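You operate a simulated robot arm through the tools that you are given. There is no shell and no other tool.

The job below is to be done with a simulated robot arm. You get a single attempt, and the scene is never put back.

## Task
Change over to the green filter pot and strip the blue one.
Fine: open the blue bleed handle until it stops spitting and leave it open; lid on the free patch, white cartridge in the round dish, DUTY tag under the green pot. Set down upright: white filter element.

It is judged by the outcome, as a careful person would: the job done as asked, and still so three seconds after it is handed in. It fails if anything else is knocked over, pushed out of place, dropped, spilled or broken. A push-on lid holds only when it is set on centred and level and pressed home; a screw cap is set on level and turned clockwise until tight.

## Robot
A 6-joint arm with a two-finger parallel gripper, fixed in place. Base frame: the origin is on the floor under the middle of its stand, x ahead of it, y to its left, z up. Readings come in cm, degrees, newtons and seconds.
With the tool pointing down near the work surface it reaches from about 10 to 58 cm from the base axis. Its first joint turns from -66.0 to 66.0 degrees. Payload 2.7 kg.
The TCP is the grasp point between the finger pads, 2.3 cm short of the fingertips. In the tool frame z runs along the fingers and y along their closing line. Largest opening 9.4 cm; finger width 3.8, thickness 1; the body of the gripper, 5.4 by 9.6 cm, starts 3.9 cm behind the TCP.
Orientation is that of the tool frame in the base frame, as [roll, pitch, yaw] about the fixed x, y, z axes, in that order (R = Rz(yaw) Ry(pitch) Rx(roll)). With the fingers straight down and closing along the base's y, the tool's x points along the base's -x, its y along +y and its z along -z.

## Interface
- The arm moves only by the tool drive_tool. Its arguments are lists of equal length, an entry for each row: "translation": the shift along the base's x, y, z in cm, a list of three; "dr": the turn, a rotation vector about the base's x, y, z in degrees, a list of three; "gripper": the finger opening in cm, from 0 to 9.4. In form: {"translation": [[tx, ty, tz], ...], "dr": [[ax, ay, az], ...], "gripper": [gripper, ...]}. A call has 1 to 20 rows; each row is the pose to reach, as a shift and turn from the pose commanded when the call began. A row lasts 0.2 s, in which the tool goes at most 5 cm and 8.6 degrees; a call with a longer step from one row to the next is refused whole, and so is a gripper value outside its range. Where a pose cannot be reached the arm comes as near as it can. A force on the tool above 40 N (or 10 N above the force at the start of the call, whichever is more), or a blocked arm, ends the call early, and 0.2 s more pass. Each finger travels about 4.5 cm/s and halts on what it meets, pressing with about 38 N; the grip force reading is that of the motor and also rises with nothing between the fingers. The clock runs only during rows and for 0.2 s after the last one: add rows that repeat a pose to give the fingers time. It gives the time, the measured TCP pose, the force on the tool (base axes), the opening and the grip force at its end, in the units of the frame above (readings bear some noise), with the torque about the TCP (base axes, N m) and any sound that the robot's microphone picked up.
- Cameras (640 x 400 px; columns grow to the right, rows downward): "scene" is fixed at [8.1, -43.09, 141.1]; the picture's right is [0.75, -0.66, 0.00], its down [-0.33, -0.37, -0.87] and it looks along [0.58, 0.65, -0.49] (base axes); focal length 214 px, centre (320, 200). "wrist" rides on the gripper at [8.6, 1.6, -7.4] in the tool frame; the picture's right is [-0.18, 0.98, 0.00], its down [-0.58, -0.11, -0.81] and it looks along [-0.79, -0.15, 0.59] (tool axes); focal length 243 px, centre (320, 200). There is no depth. A picture from a camera that has moved, and an enlarged one, comes with that camera's place and axes in the base frame and with its lens.
- snapshot(camera): a new picture of that camera. The clock stands still meanwhile.
- zoom(camera, box): a new picture of the part [left, top, right, bottom] of that camera's present view, enlarged. The clock stands still meanwhile.
- finish_job(): hands the job in; it is judged then, once.

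Places have to be worked out from the pictures, the camera data and where the tool is seen. Open the gripper and draw the arm clear of the work before you hand the job in, unless the task says otherwise.

The tools are called as name(argument=value, ...) on one line, values as JSON. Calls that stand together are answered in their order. drive_tool: Moves the arm, as the interface text tells. Its arguments: {"type":"object","properties":{"translation":{"type":"array","items":{"type":"array","items":{"type":"number"}}},"dr":{"type":"array","items":{"type":"array","items":{"type":"number"}}},"gripper":{"type":"array","items":{"type":"number"}}},"required":["translation","dr","gripper"]} The other tools are called the same way: snapshot (camera) takes a picture; zoom (camera, box) takes an enlarged picture of a part of a camera's view; finish_job () hands the job in.

At the start:

```text
t: 0.0
ee_pos: [39.75, 10.21, 125.34]
tool_rot: [179.9, 0.0, 179.9]
contact_force: [0.3, -0.4, -0.5]
torque: [-0.04, 0.0, -0.01]
finger_gap: 9.36
gripper_force: 0.0
```

scene: 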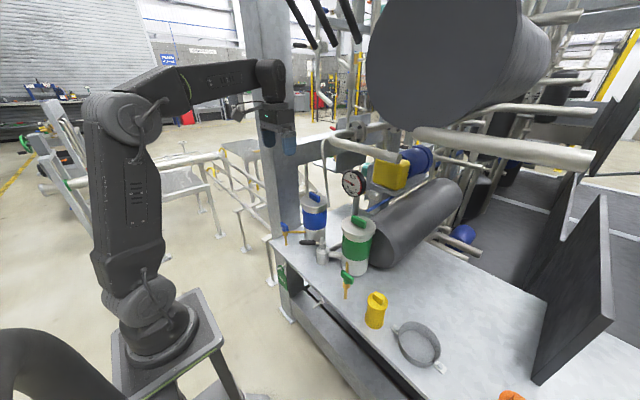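
wrist: 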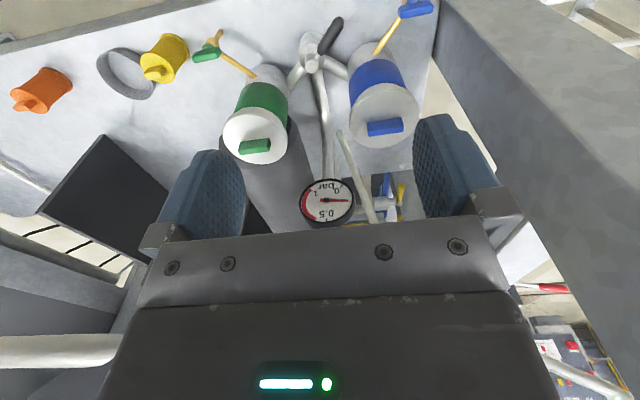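

I start by looking at the work area in detail before moving anything.

zoom(camera="scene", box=[260, 160, 420, 300])

zoom(camera="scene", box=[320, 250, 540, 400])

zoom(camera="wrist", box=[180, 0, 460, 220])

zoom(camera="scene", box=[260, 220, 360, 320])

```text
2.86 times, centred on (340, 230) of scene
camera zoom: at [8.1, -43.09, 141.1], right [0.75, -0.66, 0.0], down [-0.33, -0.37, -0.87], along [0.58, 0.65, -0.49], focal length 613 px, centre (263, 114)
```

zoom: 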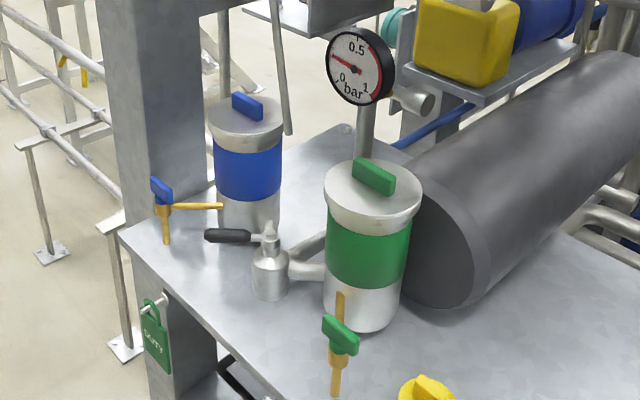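

```text
2.67 times, centred on (430, 325) of scene
camera zoom: at [8.1, -43.09, 141.1], right [0.75, -0.66, 0.0], down [-0.33, -0.37, -0.87], along [0.58, 0.65, -0.49], focal length 572 px, centre (27, -133)
```

zoom: 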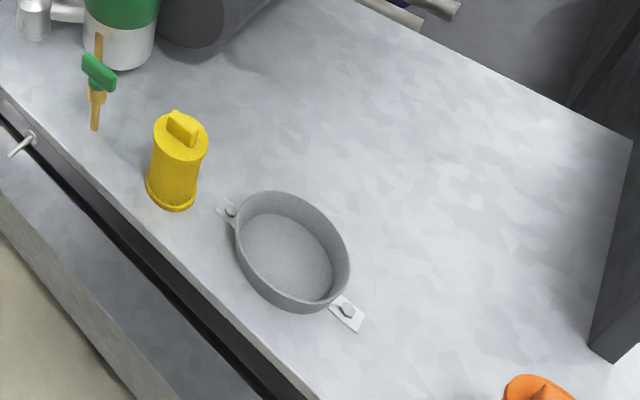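

```text
1.82 times, centred on (320, 110) of wrist
camera zoom: at [30.94, 11.86, 132.82], right [0.18, 0.98, 0.0], down [0.58, -0.11, 0.81], along [0.79, -0.15, -0.59], focal length 441 px, centre (320, 364)
```

zoom: 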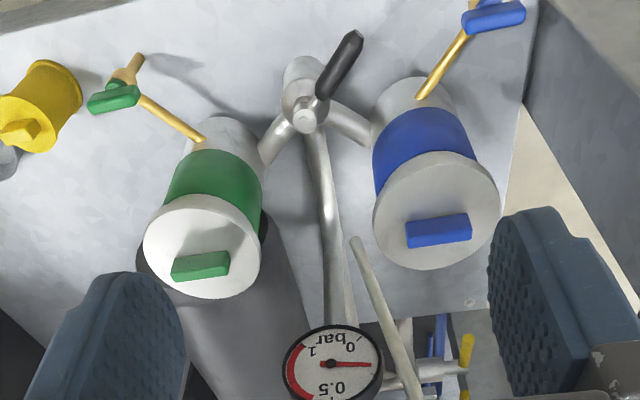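

```text
4.00 times, centred on (310, 270) of scene
camera zoom: at [8.1, -43.09, 141.1], right [0.75, -0.66, 0.0], down [-0.33, -0.37, -0.87], along [0.58, 0.65, -0.49], focal length 858 px, centre (360, -80)
```

zoom: 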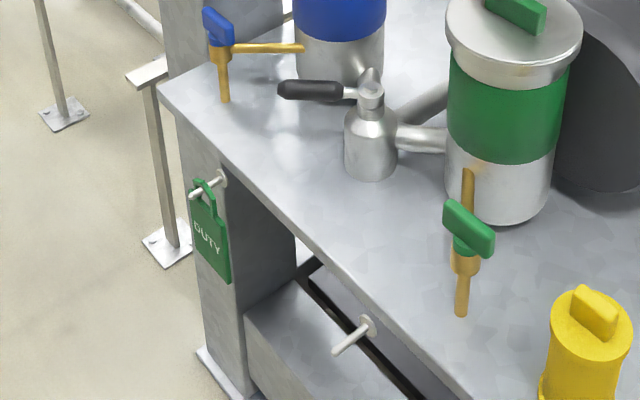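

The changeover lever points to the blue side at about (47–53, 6–12, 83). The pots sit near x≈59, y≈18 (blue) and y≈-6 (green). I'm pulling the tool back and down over clear space so the wrist camera can see the front edge, the tag and the bleeds.

drive_tool(translation=[[-2, 0, -4], [-4, 0, -8], [-6, 0, -12], [-8, 0, -16], [-10, 0, -20], [-12, 0, -24], [-13, 0, -28]], dr=[[0, 0, 0], [0, 0, 0], [0, 0, 0], [0, 0, 0], [0, 0, 0], [0, 0, 0], [0, 0, 0]], gripper=[9.4, 9.4, 9.4, 9.4, 9.4, 9.4, 9.4])

snapshot(camera="wrist")

snapshot(camera="scene")

```text
t: 1.6
ee_pos: [26.73, 10.46, 97.31]
tool_rot: [-180.0, 0.0, -180.0]
contact_force: [-0.4, 0.7, -0.2]
torque: [-0.01, 0.0, 0.0]
finger_gap: 9.41
gripper_force: 0.0
```

```text
taken
camera wrist: at [18.09, 12.05, 104.77], right [0.18, 0.98, 0.0], down [0.58, -0.11, 0.81], along [0.79, -0.15, -0.59], focal length 243 px, centre (320, 200)
```

wrist: 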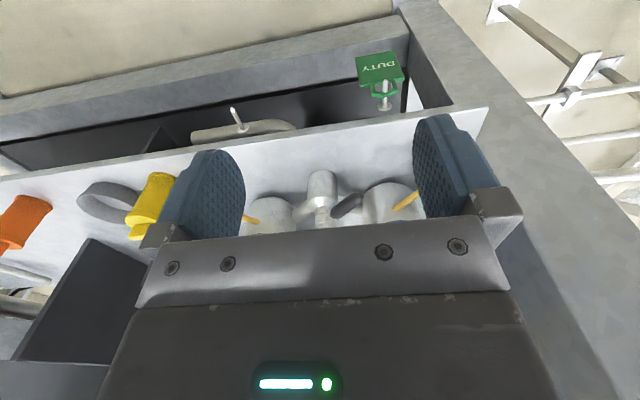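

```text
taken
```

scene: 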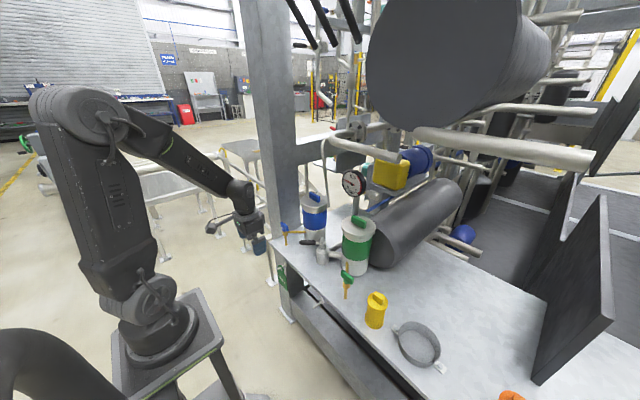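

The wrist view now shows both pegs and the tag below the table edge. I'm enlarging them to measure.

zoom(camera="wrist", box=[180, 30, 440, 190])

zoom(camera="wrist", box=[340, 30, 440, 130])

zoom(camera="scene", box=[260, 250, 340, 320])

```text
2.46 times, centred on (310, 110) of wrist
camera zoom: at [18.09, 12.05, 104.77], right [0.18, 0.98, 0.0], down [0.58, -0.11, 0.81], along [0.79, -0.15, -0.59], focal length 597 px, centre (345, 422)
```

zoom: 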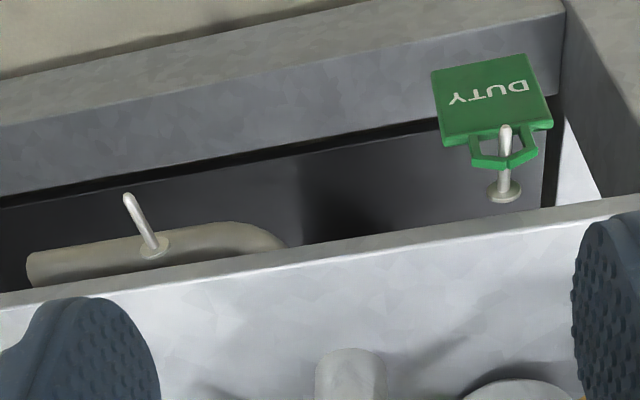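

```text
4.00 times, centred on (390, 80) of wrist
camera zoom: at [18.09, 12.05, 104.77], right [0.18, 0.98, 0.0], down [0.58, -0.11, 0.81], along [0.79, -0.15, -0.59], focal length 970 px, centre (40, 680)
```

zoom: 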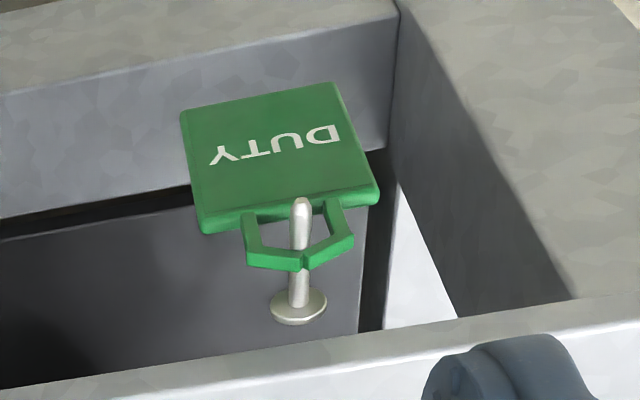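

```text
5.71 times, centred on (300, 285) of scene
camera zoom: at [8.09, -43.09, 141.1], right [0.75, -0.66, 0.0], down [-0.33, -0.37, -0.87], along [0.58, 0.65, -0.49], focal length 1226 px, centre (434, -286)
```

zoom: 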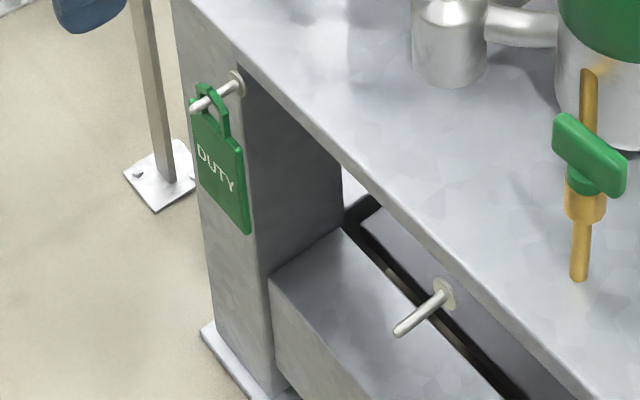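

Tag and peg estimates: blue-side peg from (42.3,18.1,69.3) out to about (38.4,18.2,69), with the tag hanging at x≈39.5–40 and about 7 cm wide. I'm going up and forward for a closer view of the lever, bleeds and lids.

drive_tool(translation=[[1, 1, 3], [2, 2, 6], [3, 3, 9], [4, 4, 11]], dr=[[0, 0, 0], [0, 0, 0], [0, 0, 0], [0, 0, 0]], gripper=[9.4, 9.4, 9.4, 9.4])

snapshot(camera="wrist")

zoom(camera="wrist", box=[340, 60, 460, 180])

zoom(camera="wrist", box=[150, 60, 350, 200])

```text
t: 2.6
ee_pos: [30.85, 14.25, 108.42]
tool_rot: [179.9, 0.0, 180.0]
contact_force: [0.0, -0.5, -0.5]
torque: [0.01, -0.04, 0.02]
finger_gap: 9.38
gripper_force: 0.1
```

```text
taken
camera wrist: at [22.03, 15.98, 115.98], right [0.18, 0.98, 0.0], down [0.58, -0.11, 0.81], along [0.79, -0.15, -0.59], focal length 243 px, centre (320, 200)
```

wrist: 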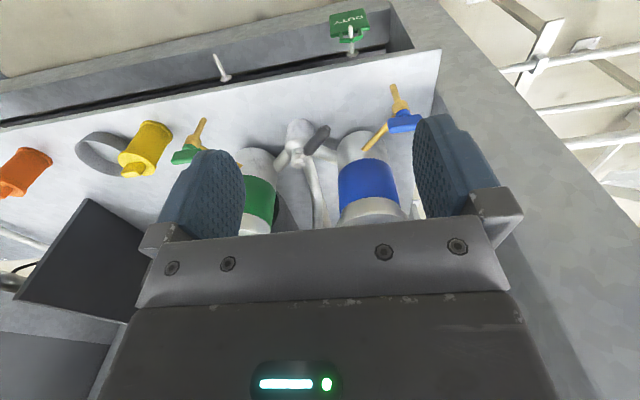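

```text
3.33 times, centred on (400, 120) of wrist
camera zoom: at [22.03, 15.98, 115.98], right [0.18, 0.98, 0.0], down [0.58, -0.11, 0.81], along [0.79, -0.15, -0.59], focal length 809 px, centre (53, 467)
```

zoom: 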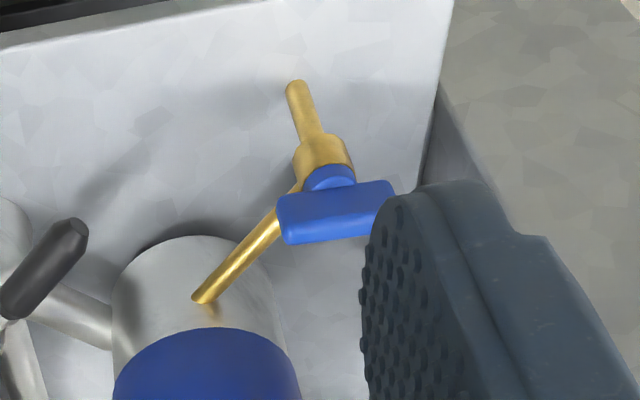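

```text
2.86 times, centred on (250, 130) of wrist
camera zoom: at [22.03, 15.98, 115.98], right [0.18, 0.98, 0.0], down [0.58, -0.11, 0.81], along [0.79, -0.15, -0.59], focal length 693 px, centre (520, 400)
```

zoom: 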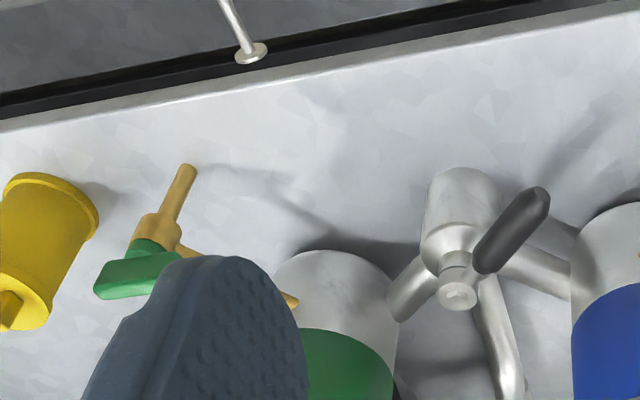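

Table top is at z≈73 with its front edge at x≈43. The lever end is near (46.8,11.9,83.9) with the pivot near (53,6), and the bleed handle bar lies along y near (47.4,24.6,84). I'm moving above the lever with the tool yawed 45°, so the fingers can straddle it, then checking by camera.

drive_tool(translation=[[3, -0.65, -1.7], [6, -1.3, -3.4], [9, -1.95, -5.1], [12, -2.6, -6.8], [15, -3.3, -8.4], [17.75, -3.9, -10], [17.75, -3.9, -10]], dr=[[0, 0, -7.5], [0, 0, -15], [0, 0, -22.5], [0, 0, -30], [0, 0, -37.5], [0, 0, -45], [0, 0, -45]], gripper=[8, 7, 6, 6, 6, 6, 6])

snapshot(camera="wrist")

zoom(camera="scene", box=[260, 160, 420, 300])

```text
t: 4.2
ee_pos: [48.31, 10.22, 98.08]
tool_rot: [180.0, 0.1, 134.9]
contact_force: [-0.5, 0.4, -0.2]
torque: [0.02, 0.01, 0.0]
finger_gap: 5.98
gripper_force: 0.1
```

```text
taken
camera wrist: at [43.35, 17.52, 105.62], right [0.83, 0.56, 0.0], down [0.33, -0.49, 0.81], along [0.45, -0.67, -0.59], focal length 243 px, centre (320, 200)
```

wrist: 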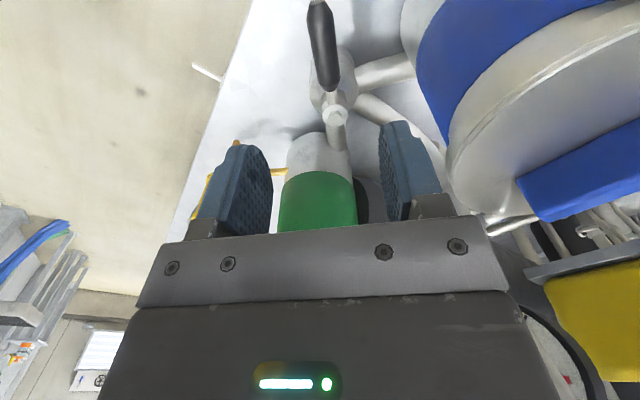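

```text
2.86 times, centred on (340, 230) of scene
camera zoom: at [8.1, -43.09, 141.1], right [0.75, -0.66, 0.0], down [-0.33, -0.37, -0.87], along [0.58, 0.65, -0.49], focal length 613 px, centre (263, 114)
```

zoom: 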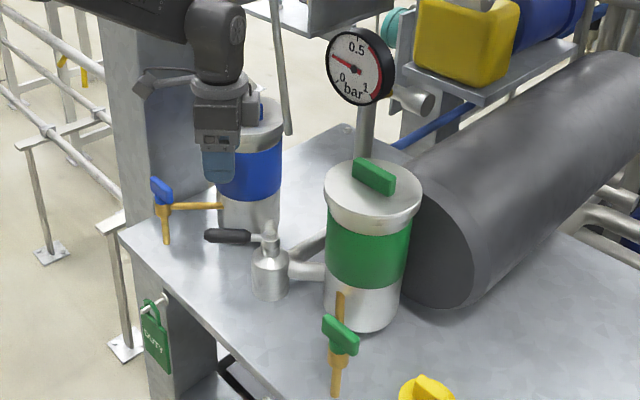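

The fingers straddle the lever line, and the body corner has about 2 cm clearance to the blue lid. Descending to the lever height.

drive_tool(translation=[[0, 0, -3.5], [0, 0, -7], [0, 0, -10], [0, 0, -12], [0, 0, -13.2], [0, 0, -14]], dr=[[0, 0, 0], [0, 0, 0], [0, 0, 0], [0, 0, 0], [0, 0, 0], [0, 0, 0]], gripper=[6, 6, 6, 6, 6, 6])

snapshot(camera="wrist")

zoom(camera="scene", box=[260, 180, 380, 280])

```text
t: 5.6
ee_pos: [48.29, 10.29, 84.17]
tool_rot: [179.9, 0.0, 134.9]
contact_force: [-0.8, 0.4, 0.4]
torque: [0.0, 0.03, 0.0]
finger_gap: 6.02
gripper_force: 0.1
```

```text
taken
camera wrist: at [43.31, 17.55, 91.71], right [0.83, 0.56, 0.0], down [0.33, -0.49, 0.81], along [0.46, -0.67, -0.59], focal length 243 px, centre (320, 200)
```

wrist: 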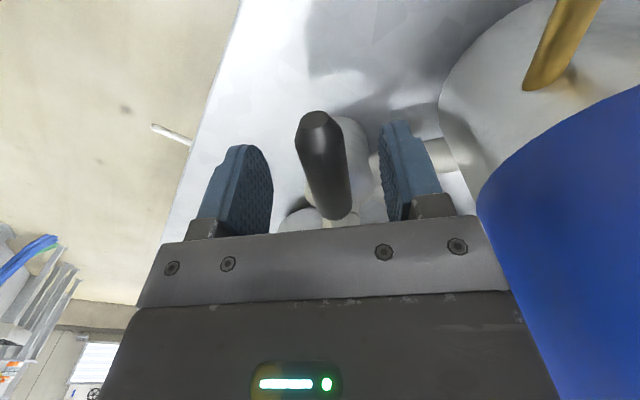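

```text
4.00 times, centred on (320, 230) of scene
camera zoom: at [8.1, -43.09, 141.1], right [0.75, -0.66, 0.0], down [-0.33, -0.37, -0.87], along [0.58, 0.65, -0.49], focal length 858 px, centre (320, 80)
```

zoom: 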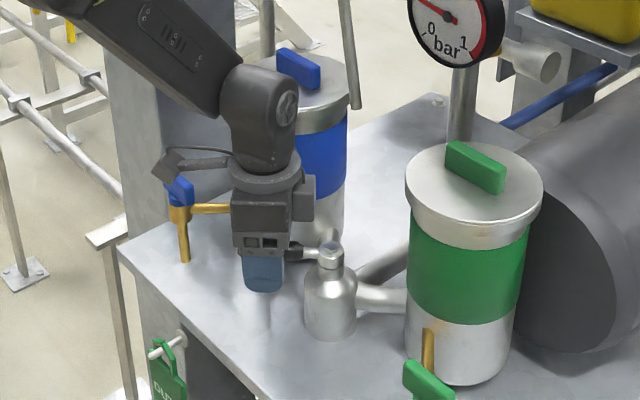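

The lever sits between the fingers. I'm narrowing the gap and sweeping it counterclockwise about the pivot, toward the green side.

drive_tool(translation=[[0, 0, 0], [0, 0, 0], [0, 0, 0], [-0.5, -0.6, 0], [-0.91, -1.25, 0], [-1.24, -1.96, 0], [-1.47, -2.7, 0], [-1.61, -3.47, 0], [-1.64, -4.24, 0], [-1.57, -5.02, 0], [-1.4, -5.77, 0], [-1.13, -6.5, 0], [-0.77, -7.19, 0], [-0.33, -7.83, 0], [0.2, -8.4, 0]], dr=[[0, 0, 0], [0, 0, 0], [0, 0, 0], [0, 0, 7.5], [0, 0, 15], [0, 0, 22.5], [0, 0, 30], [0, 0, 37.5], [0, 0, 45], [0, 0, 52.5], [0, 0, 60], [0, 0, 67.5], [0, 0, 75], [0, 0, 82.5], [0, 0, 90]], gripper=[4.5, 3.2, 3.2, 3.2, 3.2, 3.2, 3.2, 3.2, 3.2, 3.2, 3.2, 3.2, 3.2, 3.2, 3.2])

snapshot(camera="wrist")

zoom(camera="scene", box=[260, 160, 420, 300])

```text
t: 8.8
ee_pos: [48.55, 1.86, 84.33]
tool_rot: [-179.9, 0.1, -134.9]
contact_force: [-2.1, 1.5, -0.5]
torque: [0.04, 0.0, -0.06]
finger_gap: 3.31
gripper_force: 1.1
```

```text
taken
camera wrist: at [41.32, -3.09, 91.79], right [-0.57, 0.82, 0.0], down [0.49, 0.34, 0.81], along [0.66, 0.46, -0.59], focal length 243 px, centre (320, 200)
```

wrist: 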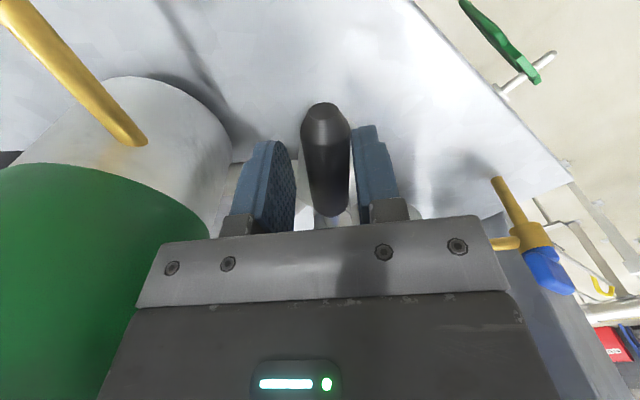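

```text
2.86 times, centred on (340, 230) of scene
camera zoom: at [8.09, -43.08, 141.1], right [0.75, -0.66, 0.0], down [-0.33, -0.37, -0.87], along [0.58, 0.65, -0.49], focal length 613 px, centre (263, 114)
```

zoom: 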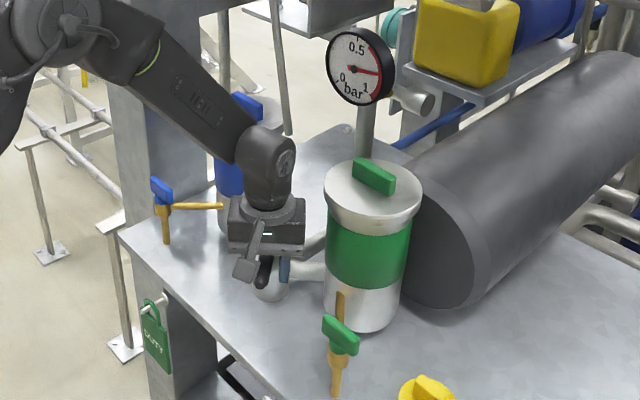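

The lever has come round to about 225°, but the gauge needle has jumped toward the red. The lever may not be fully at its stop, since it lags in the loose grip. I'm pushing a few more degrees while watching the force.

drive_tool(translation=[[0.19, -0.17, 0], [0.39, -0.34, 0], [0.6, -0.5, 0], [0.81, -0.65, 0]], dr=[[0, 0, 2.5], [0, 0, 5], [0, 0, 7.5], [0, 0, 10]], gripper=[3.2, 3.2, 3.2, 3.2])

snapshot(camera="wrist")

zoom(camera="scene", box=[300, 160, 420, 260])

```text
t: 9.8
ee_pos: [49.18, 1.38, 84.24]
tool_rot: [179.7, 0.1, -125.0]
contact_force: [-9.4, 14.7, 0.7]
torque: [-0.03, 0.18, -0.42]
finger_gap: 3.92
gripper_force: 8.3
```

```text
taken
camera wrist: at [42.98, -4.69, 91.77], right [-0.7, 0.71, 0.0], down [0.42, 0.41, 0.81], along [0.57, 0.56, -0.59], focal length 243 px, centre (320, 200)
```

wrist: 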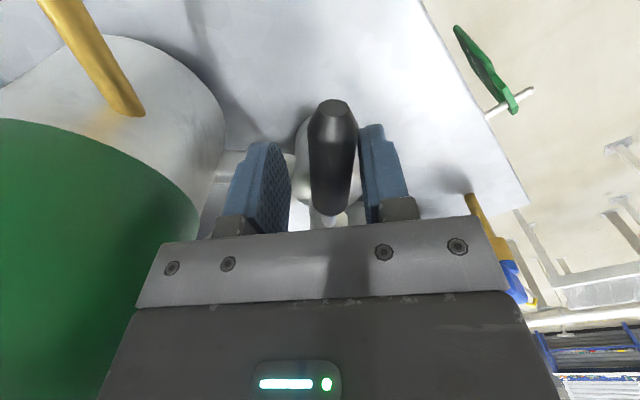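

```text
4.00 times, centred on (360, 210) of scene
camera zoom: at [8.07, -43.05, 141.11], right [0.75, -0.66, 0.0], down [-0.33, -0.37, -0.87], along [0.58, 0.65, -0.49], focal length 858 px, centre (160, 160)
```

zoom: 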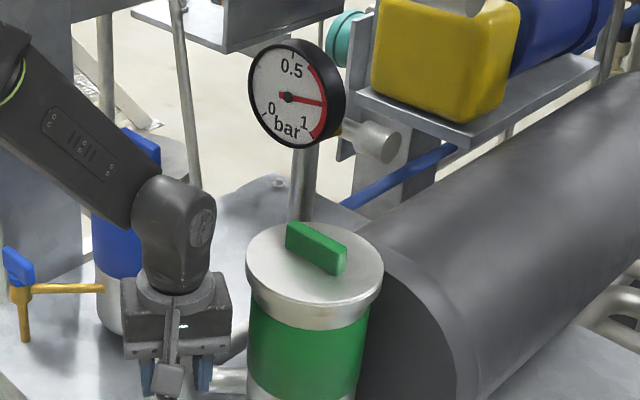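

The reaction of about 17 N with the gap forced open shows the lever is against its stop at about 225°. I'm backing off to release the load, then watching the gauge for a moment.

drive_tool(translation=[[-0.4, 0.33, 0], [-0.7, 0.55, 0], [-0.7, 0.55, 0], [-0.7, 0.55, 0], [-0.7, 0.55, 0]], dr=[[0, 0, -5], [0, 0, -8], [0, 0, -8], [0, 0, -8], [0, 0, -8]], gripper=[4, 5, 6, 6, 6])

snapshot(camera="wrist")

zoom(camera="scene", box=[300, 160, 420, 260])

```text
t: 11.0
ee_pos: [48.51, 1.86, 84.26]
tool_rot: [180.0, 0.0, -133.0]
contact_force: [0.2, 0.6, 0.4]
torque: [-0.01, -0.02, -0.01]
finger_gap: 5.99
gripper_force: 0.1
```

```text
taken
camera wrist: at [41.5, -3.35, 91.79], right [-0.59, 0.81, 0.0], down [0.48, 0.35, 0.81], along [0.65, 0.48, -0.59], focal length 243 px, centre (320, 200)
```

wrist: 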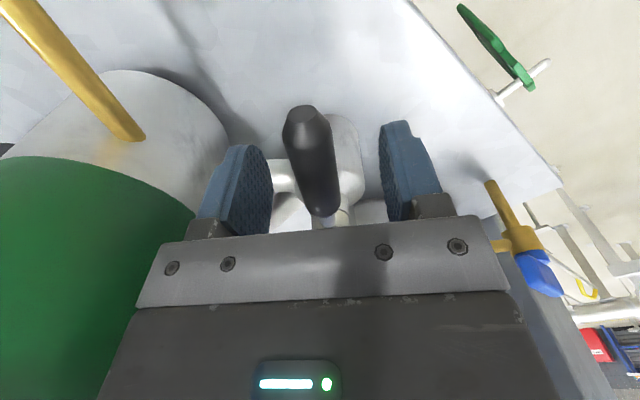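

```text
4.00 times, centred on (360, 210) of scene
camera zoom: at [8.1, -43.09, 141.1], right [0.75, -0.66, 0.0], down [-0.33, -0.37, -0.87], along [0.58, 0.65, -0.49], focal length 858 px, centre (160, 160)
```

zoom: 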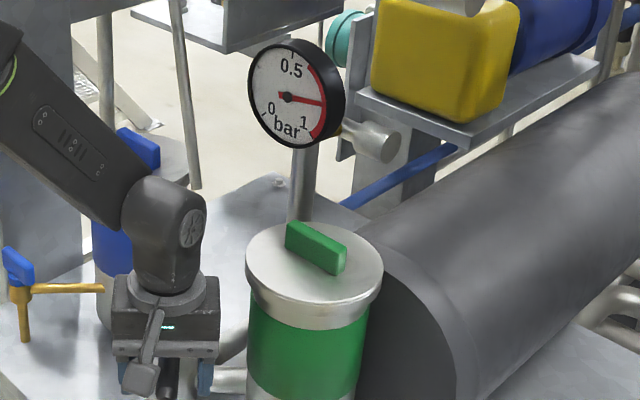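

The gauge holds at about 0.85 with the lever on its green stop. The bleed will show whether blue is truly isolated, because it should then stop spitting. I'm lifting clear of the lever and moving above the blue bleed handle, turned so the fingers close along x.

drive_tool(translation=[[0, 0, 4], [0, 0, 8.5], [0, 0, 13], [-0.3, 4.5, 14], [-0.6, 9, 14], [-0.9, 13.5, 14], [-1.2, 18, 14], [-1.5, 22.5, 14], [-1.5, 22.5, 14]], dr=[[0, 0, 0], [0, 0, 0], [0, 0, 0], [0, 0, 8], [0, 0, 16], [0, 0, 24], [0, 0, 32], [0, 0, 40], [0, 0, 43]], gripper=[6, 6, 6, 6, 6, 6, 6, 6, 6])

snapshot(camera="wrist")

zoom(camera="scene", box=[240, 160, 400, 300])

```text
t: 13.0
ee_pos: [47.09, 24.26, 98.23]
tool_rot: [180.0, -0.1, -89.8]
contact_force: [-0.5, -0.8, -0.2]
torque: [0.04, 0.0, 0.03]
finger_gap: 6.0
gripper_force: 0.0
```

```text
taken
camera wrist: at [45.49, 15.72, 105.71], right [-0.98, 0.18, 0.0], down [0.11, 0.58, 0.81], along [0.15, 0.79, -0.59], focal length 243 px, centre (320, 200)
```

wrist: 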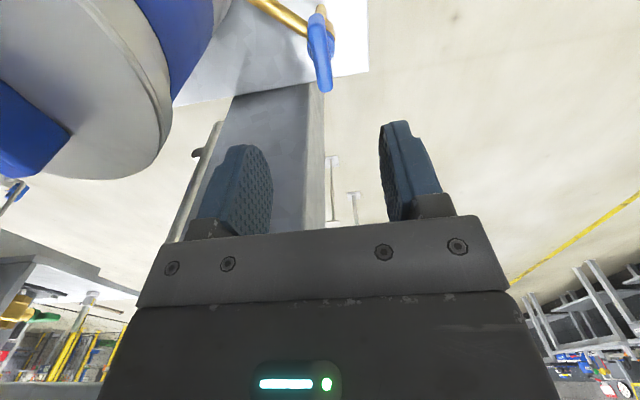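

```text
2.86 times, centred on (320, 230) of scene
camera zoom: at [8.1, -43.09, 141.1], right [0.75, -0.66, 0.0], down [-0.33, -0.37, -0.87], along [0.58, 0.65, -0.49], focal length 613 px, centre (320, 114)
```

zoom: 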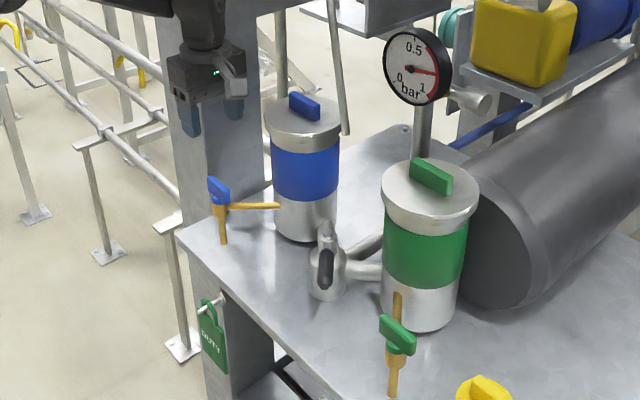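

The bleed bar is centred near (47.0, 24.4), right under the tool. I'm descending over it with open fingers, keeping the tips above the brass pipe.

drive_tool(translation=[[0, 0.1, -4], [0, 0.1, -8], [0, 0.1, -11], [0, 0.1, -12.3], [0, 0.1, -13]], dr=[[0, 0, 0], [0, 0, 0], [0, 0, 0], [0, 0, 0], [0, 0, 0]], gripper=[6, 6, 6, 6, 6])

snapshot(camera="wrist")

zoom(camera="scene", box=[250, 180, 350, 270])

```text
t: 14.2
ee_pos: [46.98, 24.49, 85.23]
tool_rot: [180.0, 0.1, -90.0]
contact_force: [0.3, 0.1, -0.9]
torque: [0.0, -0.02, 0.0]
finger_gap: 5.99
gripper_force: 0.1
```

```text
taken
camera wrist: at [45.47, 15.89, 92.72], right [-0.98, 0.18, 0.0], down [0.11, 0.58, 0.81], along [0.15, 0.79, -0.59], focal length 243 px, centre (320, 200)
```

wrist: 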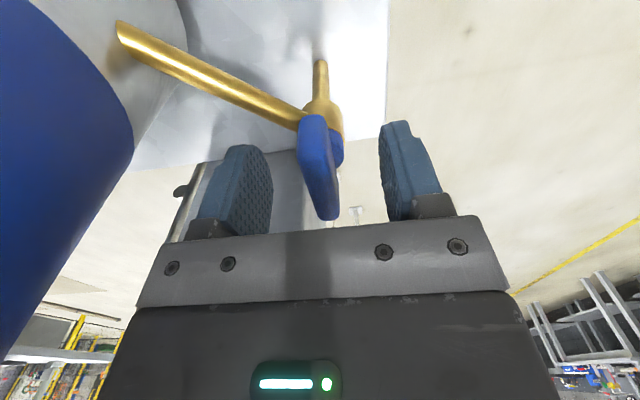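

```text
4.44 times, centred on (300, 225) of scene
camera zoom: at [8.1, -43.09, 141.1], right [0.75, -0.66, 0.0], down [-0.33, -0.37, -0.87], along [0.58, 0.65, -0.49], focal length 953 px, centre (409, 89)
```

zoom: 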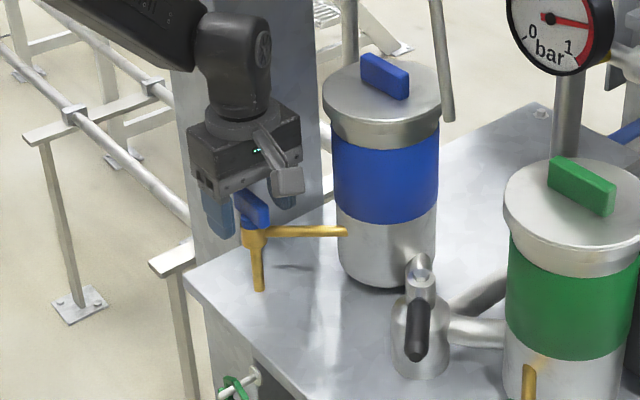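

The bar lies between the fingers. I'm closing to grip it, then reading the force before testing which way it turns.

drive_tool(translation=[[0, 0, 0], [0, 0, 0], [0, 0, 0], [0, 0, 0], [0, 0, 0]], dr=[[0, 0, 0], [0, 0, 0], [0, 0, 0], [0, 0, 0], [0, 0, 0]], gripper=[4.5, 3, 2, 1.2, 1.0])

```text
t: 15.4
ee_pos: [46.99, 24.46, 85.25]
tool_rot: [179.8, 0.1, -90.0]
contact_force: [-7.1, -1.2, 1.6]
torque: [0.04, -0.3, -0.01]
finger_gap: 1.29
gripper_force: 37.3
```

Gripped, with the bar 1.29 cm thick. I'm testing a small counterclockwise turn first, about the stem, reading torque and sound.

drive_tool(translation=[[-0.1, 0, 0], [-0.1, 0, 0], [-0.1, 0, 0]], dr=[[0, 0, 2], [0, 0, 4], [0, 0, 6]], gripper=[1.0, 1.0, 1.0])

```text
t: 16.2
ee_pos: [47.03, 24.57, 85.28]
tool_rot: [-179.9, 0.0, -83.9]
contact_force: [7.5, 10.5, -13.0]
torque: [-1.24, 0.08, 0.02]
finger_gap: 1.29
gripper_force: 45.0
```

The z torque is nearly zero, but there is an odd x torque and a downward force. I'm looking before going on.

snapshot(camera="wrist")

zoom(camera="scene", box=[260, 200, 320, 260])

```text
taken
camera wrist: at [46.32, 15.76, 92.72], right [-1.0, 0.08, 0.0], down [0.05, 0.59, 0.81], along [0.06, 0.8, -0.59], focal length 243 px, centre (320, 200)
```

wrist: 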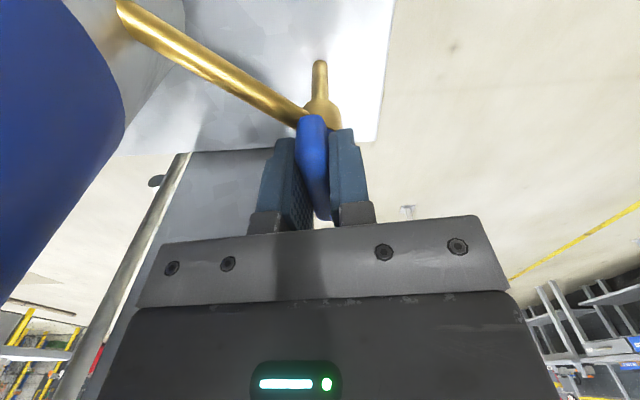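

```text
6.67 times, centred on (290, 230) of scene
camera zoom: at [8.14, -43.05, 141.11], right [0.75, -0.66, 0.0], down [-0.33, -0.37, -0.87], along [0.58, 0.65, -0.49], focal length 1430 px, centre (520, 0)
```

zoom: 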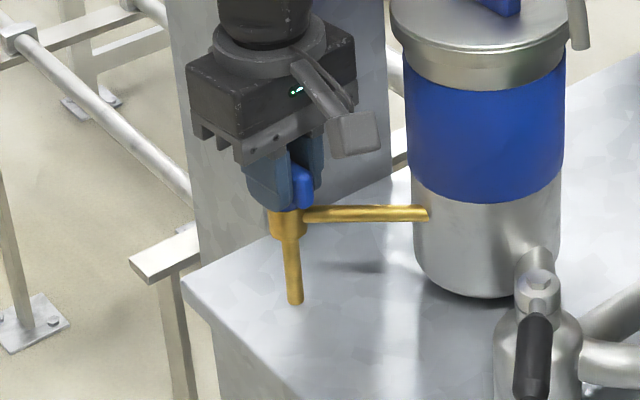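

The bar seems to follow the fingers. For comparison I'm going back to zero and a few degrees clockwise, reading forces each time.

drive_tool(translation=[[0, 0, 0], [0, 0, 0], [0.1, 0, 0]], dr=[[0, 0, -2], [0, 0, -4], [0, 0, -6]], gripper=[1.0, 1.0, 1.0])

drive_tool(translation=[[0, 0, 0], [0, 0, 0], [0, 0, 0]], dr=[[0, 0, -2], [0, 0, -4], [0, 0, -6]], gripper=[1.0, 1.0, 1.0])

```text
t: 17.0
ee_pos: [46.93, 24.52, 85.23]
tool_rot: [179.9, -0.1, -90.0]
contact_force: [-2.8, 16.1, -17.1]
torque: [0.48, -0.61, 0.22]
finger_gap: 1.28
gripper_force: 45.4
```

```text
t: 17.8
ee_pos: [46.98, 24.46, 85.17]
tool_rot: [179.7, -0.2, -95.7]
contact_force: [-12.5, 12.0, -12.9]
torque: [-0.22, -0.34, 1.89]
finger_gap: 1.67
gripper_force: 44.5
```

Clockwise is blocked (1.9 N·m and the jaw forced open), so the bleed opens counterclockwise. I'm returning to zero and re-gripping to remove the built-up stress before opening it.

drive_tool(translation=[[0, 0, 0], [0, 0, 0], [0, 0, 0], [-0.05, 0, 0], [-0.05, 0, 0]], dr=[[0, 0, 3], [0, 0, 6], [0, 0, 6], [0, 0, 6], [0, 0, 6]], gripper=[1.2, 1.5, 2.2, 2.5, 2.5])

zoom(camera="wrist", box=[240, 40, 420, 240])

```text
t: 19.0
ee_pos: [47.07, 24.35, 85.38]
tool_rot: [180.0, 0.0, -90.0]
contact_force: [-0.8, 0.0, -0.2]
torque: [-0.03, 0.03, 0.01]
finger_gap: 2.48
gripper_force: 0.3
```

```text
2.00 times, centred on (330, 140) of wrist
camera zoom: at [45.46, 15.78, 92.84], right [-0.98, 0.18, 0.0], down [0.11, 0.58, 0.81], along [0.15, 0.79, -0.59], focal length 485 px, centre (300, 320)
```

zoom: 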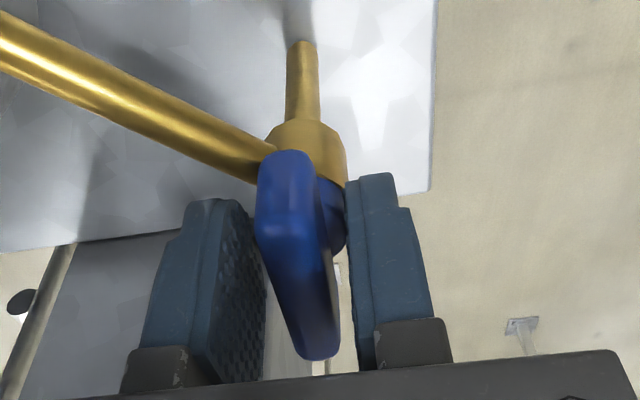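

Forces are zero with the bar still between the pads. I'm re-gripping, then turning counterclockwise in small steps to 24°, which keeps the camera clear of the blue pot.

drive_tool(translation=[[0, 0, 0], [0, 0, 0], [0, 0, 0], [0, 0, 0], [0, 0, 0], [0, 0, 0], [0, 0, 0], [0, 0, 0]], dr=[[0, 0, 0], [0, 0, 0], [0, 0, 0], [0, 0, 4], [0, 0, 9], [0, 0, 14], [0, 0, 19], [0, 0, 24]], gripper=[1.8, 1.3, 1.2, 1.2, 1.2, 1.2, 1.2, 1.2])

snapshot(camera="wrist")

zoom(camera="scene", box=[250, 160, 410, 300])

```text
t: 20.8
ee_pos: [46.98, 24.36, 85.28]
tool_rot: [-180.0, 0.0, -65.9]
contact_force: [0.3, 0.2, -1.0]
torque: [0.01, 0.0, 0.0]
finger_gap: 1.33
gripper_force: 1.6
```

```text
taken
camera wrist: at [49.12, 15.86, 92.82], right [-0.97, -0.23, 0.0], down [-0.14, 0.58, 0.81], along [-0.19, 0.78, -0.59], focal length 243 px, centre (320, 200)
```

wrist: 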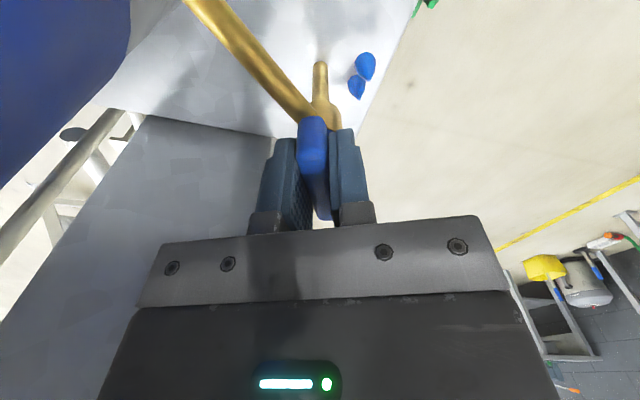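

```text
2.86 times, centred on (330, 230) of scene
camera zoom: at [8.1, -43.09, 141.1], right [0.75, -0.66, 0.0], down [-0.33, -0.37, -0.87], along [0.58, 0.65, -0.49], focal length 613 px, centre (291, 114)
```

zoom: 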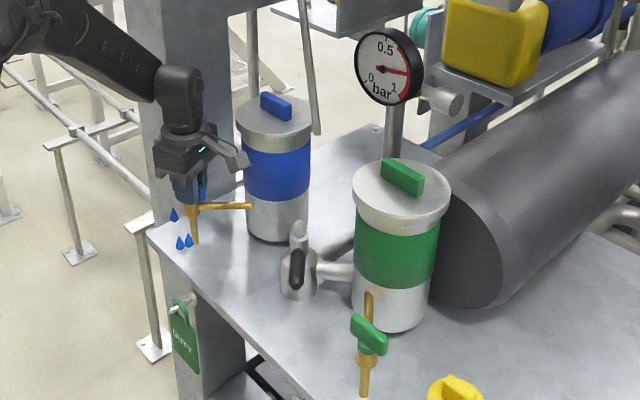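

Blue droplets show at the spout, so it is spitting. I'm easing the handle open a little more while the camera is still clear of the pot, then watching.

drive_tool(translation=[[0, 0, 0], [0, 0, 0], [0, 0, 0], [0, 0, 0], [0, 0, 0]], dr=[[0, 0, 4], [0, 0, 8], [0, 0, 10], [0, 0, 10], [0, 0, 10]], gripper=[1.2, 1.2, 1.2, 1.2, 1.2])

zoom(camera="scene", box=[250, 160, 410, 300])

snapshot(camera="wrist")

```text
t: 22.0
ee_pos: [47.09, 24.38, 85.28]
tool_rot: [-180.0, 0.0, -56.1]
contact_force: [-0.8, 0.0, 0.3]
torque: [-0.01, 0.05, 0.05]
finger_gap: 1.29
gripper_force: 1.2
```

```text
2.86 times, centred on (330, 230) of scene
camera zoom: at [8.09, -43.09, 141.1], right [0.75, -0.66, 0.0], down [-0.33, -0.37, -0.87], along [0.58, 0.65, -0.49], focal length 613 px, centre (291, 114)
```

zoom: 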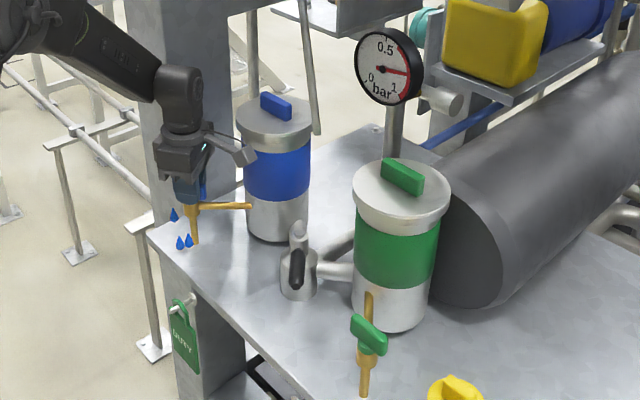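

```text
taken
camera wrist: at [50.57, 16.38, 92.82], right [-0.92, -0.4, 0.0], down [-0.24, 0.54, 0.81], along [-0.32, 0.74, -0.59], focal length 243 px, centre (320, 200)
```

wrist: 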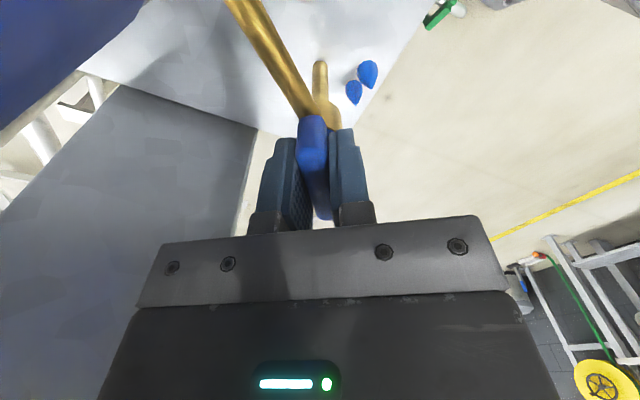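

The handle is at about 34° and still spitting. To open it fully without the camera hitting the pot, I'm releasing, lifting, and turning the tool half round for a re-grip.

drive_tool(translation=[[0, 0, 0], [0, 0, 0], [0, 0, 0], [0, 0, 4], [0, 0, 8], [0, 0, 12], [0, 0, 12], [0, 0, 12], [0, 0, 12], [0, 0, 12], [0, 0, 12], [0, 0, 12], [0, 0, 12], [0, 0, 12], [0, 0, 12], [0, 0, 12], [0, 0, 12]], dr=[[0, 0, 0], [0, 0, 0], [0, 0, 0], [0, 0, 0], [0, 0, 0], [0, 0, 0], [0, 0, -8.5], [0, 0, -17], [0, 0, -25.5], [0, 0, -34], [0, 0, -42.5], [0, 0, -51], [0, 0, -59.5], [0, 0, -68], [0, 0, -76.5], [0, 0, -85], [0, 0, -93.5]], gripper=[2.5, 4, 5, 5, 5, 5, 5, 5, 5, 5, 5, 5, 5, 5, 5, 5, 5])

drive_tool(translation=[[0, 0, 0], [0, 0, 0], [0, 0, 0], [0, 0, 0], [0, 0, 0], [0, 0, 0], [0, 0, 0], [0, 0, 0], [0, 0, 0], [0, 0, 0], [0, 0, 0]], dr=[[0, 0, -8.5], [0, 0, -17], [0, 0, -25.5], [0, 0, -34], [0, 0, -42.5], [0, 0, -51], [0, 0, -59.5], [0, 0, -68], [0, 0, -76.5], [0, 0, -85], [0, 0, -86.5]], gripper=[5, 5, 5, 5, 5, 5, 5, 5, 5, 5, 5])

snapshot(camera="wrist")

zoom(camera="scene", box=[250, 160, 410, 300])

```text
t: 25.6
ee_pos: [47.2, 24.39, 97.3]
tool_rot: [-180.0, -0.1, -149.7]
contact_force: [0.6, -0.1, -0.4]
torque: [-0.03, -0.01, -0.03]
finger_gap: 5.0
gripper_force: 0.0
```

```text
t: 28.0
ee_pos: [47.11, 24.48, 97.34]
tool_rot: [180.0, 0.0, 123.8]
contact_force: [-0.7, 0.4, 0.0]
torque: [0.05, 0.0, -0.03]
finger_gap: 5.04
gripper_force: 0.1
```

```text
taken
camera wrist: at [43.62, 32.54, 104.82], right [0.92, 0.39, 0.0], down [0.23, -0.54, 0.81], along [0.32, -0.74, -0.59], focal length 243 px, centre (320, 200)
```

wrist: 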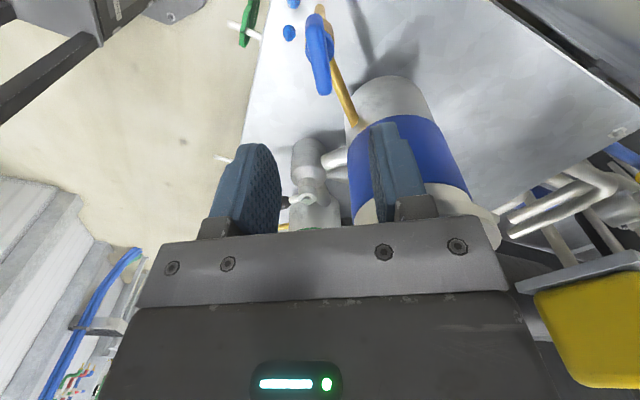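

```text
2.86 times, centred on (330, 230) of scene
camera zoom: at [8.1, -43.09, 141.1], right [0.75, -0.66, 0.0], down [-0.33, -0.37, -0.87], along [0.58, 0.65, -0.49], focal length 613 px, centre (291, 114)
```

zoom: 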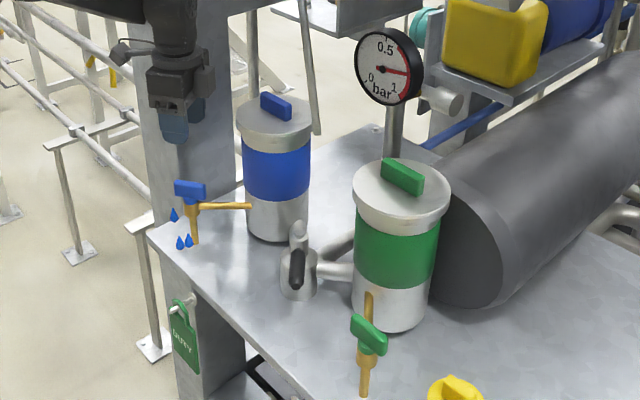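

The bar is aligned with the tool again. I'm descending, gripping and turning it counterclockwise to about 90°.

drive_tool(translation=[[0, 0, -4], [0, 0, -8], [0, 0, -11], [0, 0, -12], [0, 0, -12], [0, 0, -12], [0, 0, -12], [0, 0, -12]], dr=[[0, 0, 0], [0, 0, 0], [0, 0, 0], [0, 0, 0], [0, 0, 0], [0, 0, 0], [0, 0, 0], [0, 0, 0]], gripper=[5, 5, 5, 5, 3.5, 2.5, 1.5, 1.2])

snapshot(camera="wrist")

```text
t: 29.8
ee_pos: [46.96, 24.39, 85.28]
tool_rot: [-179.9, 0.1, 123.9]
contact_force: [-3.1, -3.4, 1.0]
torque: [0.02, -0.02, 0.0]
finger_gap: 1.39
gripper_force: 2.4
```

```text
taken
camera wrist: at [43.65, 32.56, 92.81], right [0.92, 0.4, 0.0], down [0.24, -0.54, 0.81], along [0.32, -0.74, -0.59], focal length 243 px, centre (320, 200)
```

wrist: 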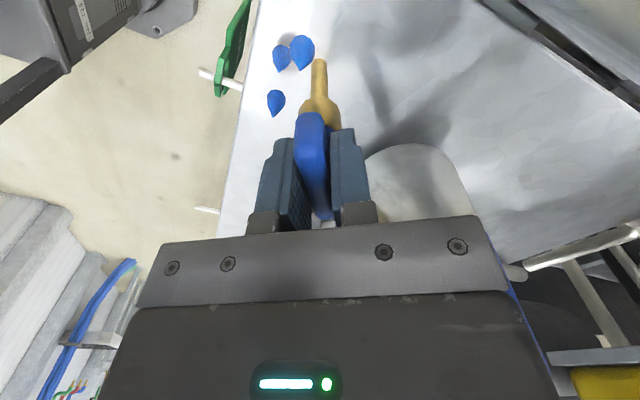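

The bar is gripped again. I'm turning counterclockwise through the rest of the quarter turn.

drive_tool(translation=[[0, 0, 0], [0, 0, 0], [0, 0, 0], [0, 0, 0], [0, 0, 0], [0, 0, 0], [0, 0, 0], [0, 0, 0], [0, 0, 0]], dr=[[0, 0, 6], [0, 0, 12], [0, 0, 18], [0, 0, 24], [0, 0, 30], [0, 0, 36], [0, 0, 42], [0, 0, 48], [0, 0, 52]], gripper=[1.2, 1.2, 1.2, 1.2, 1.2, 1.2, 1.2, 1.2, 1.2])

zoom(camera="scene", box=[250, 160, 410, 300])

```text
t: 31.8
ee_pos: [47.14, 24.5, 85.31]
tool_rot: [-180.0, 0.0, 176.2]
contact_force: [-0.7, 2.1, -0.6]
torque: [0.04, -0.02, 0.02]
finger_gap: 1.29
gripper_force: 5.1
```

```text
2.86 times, centred on (330, 230) of scene
camera zoom: at [8.1, -43.08, 141.1], right [0.75, -0.66, 0.0], down [-0.33, -0.37, -0.87], along [0.58, 0.65, -0.49], focal length 613 px, centre (291, 114)
```

zoom: 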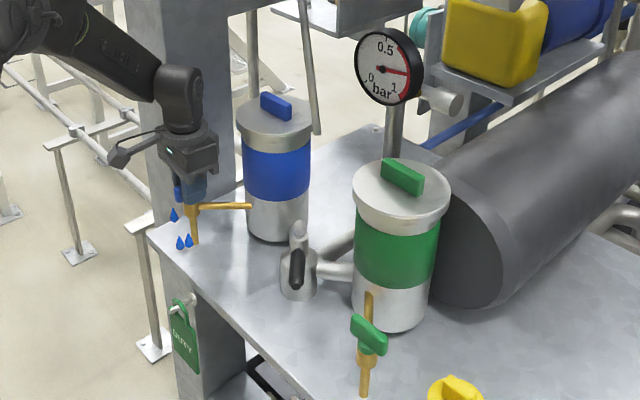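

The handle is at about 86° and still spitting. I'm nudging to 92° to find the stop, then waiting a bit.

drive_tool(translation=[[0, 0, 0], [0, 0, 0], [0, 0, 0]], dr=[[0, 0, 2], [0, 0, 4], [0, 0, 6]], gripper=[1.2, 1.2, 1.2])

```text
t: 32.6
ee_pos: [47.07, 24.48, 85.36]
tool_rot: [179.9, 0.2, -177.9]
contact_force: [1.2, 5.8, 0.4]
torque: [-0.04, -0.07, -0.11]
finger_gap: 1.43
gripper_force: 3.1
```

A slight opposing torque and the gap widening indicate the stop at about 90°. I'm releasing, lifting clear, and letting time pass while watching the spitting.

drive_tool(translation=[[0, 0, 0], [0, 0, 0], [0, 0, 0], [0, 0, 4], [0, 0, 8], [-2, 0, 12], [-5, 0, 15], [-8, 0, 17], [-8, 0, 17], [-8, 0, 17], [-8, 0, 17], [-8, 0, 17], [-8, 0, 17], [-8, 0, 17]], dr=[[0, 0, -2], [0, 0, -2], [0, 0, -2], [0, 0, -2], [0, 0, -2], [0, 0, -2], [0, 0, -2], [0, 0, -2], [0, 0, -2], [0, 0, -2], [0, 0, -2], [0, 0, -2], [0, 0, -2], [0, 0, -2]], gripper=[2.5, 4, 5, 5, 5, 5, 5, 5, 5, 6, 7, 8, 9, 9.4])

zoom(camera="scene", box=[250, 160, 410, 300])

snapshot(camera="wrist")

```text
t: 35.6
ee_pos: [39.22, 24.44, 102.43]
tool_rot: [-180.0, 0.0, -180.0]
contact_force: [0.3, -0.2, -0.2]
torque: [-0.01, -0.04, 0.03]
finger_gap: 9.4
gripper_force: 0.1
```

```text
2.86 times, centred on (330, 230) of scene
camera zoom: at [8.1, -43.09, 141.1], right [0.75, -0.66, 0.0], down [-0.33, -0.37, -0.87], along [0.58, 0.65, -0.49], focal length 613 px, centre (291, 114)
```

zoom: 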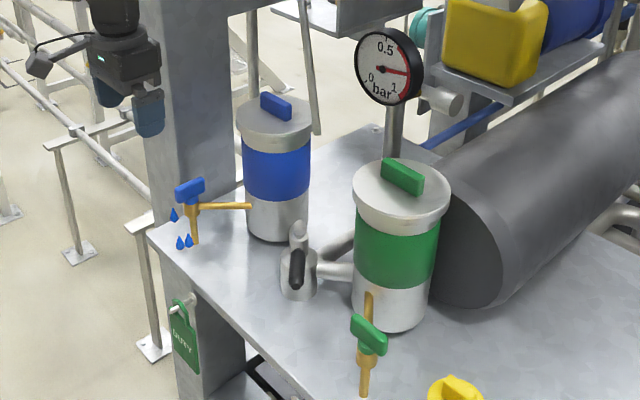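

```text
taken
camera wrist: at [30.52, 26.14, 109.85], right [0.18, 0.98, 0.0], down [0.58, -0.11, 0.81], along [0.79, -0.15, -0.59], focal length 243 px, centre (320, 200)
```

wrist: 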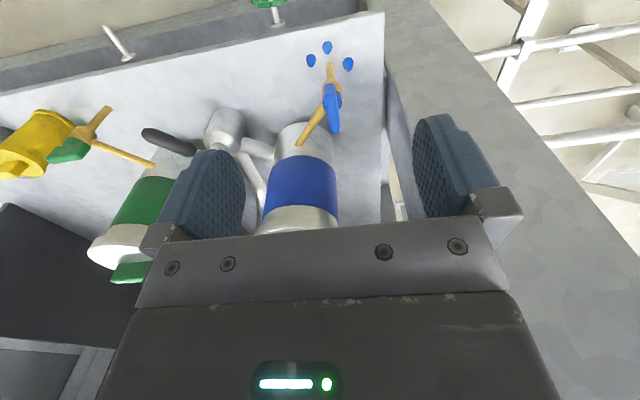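

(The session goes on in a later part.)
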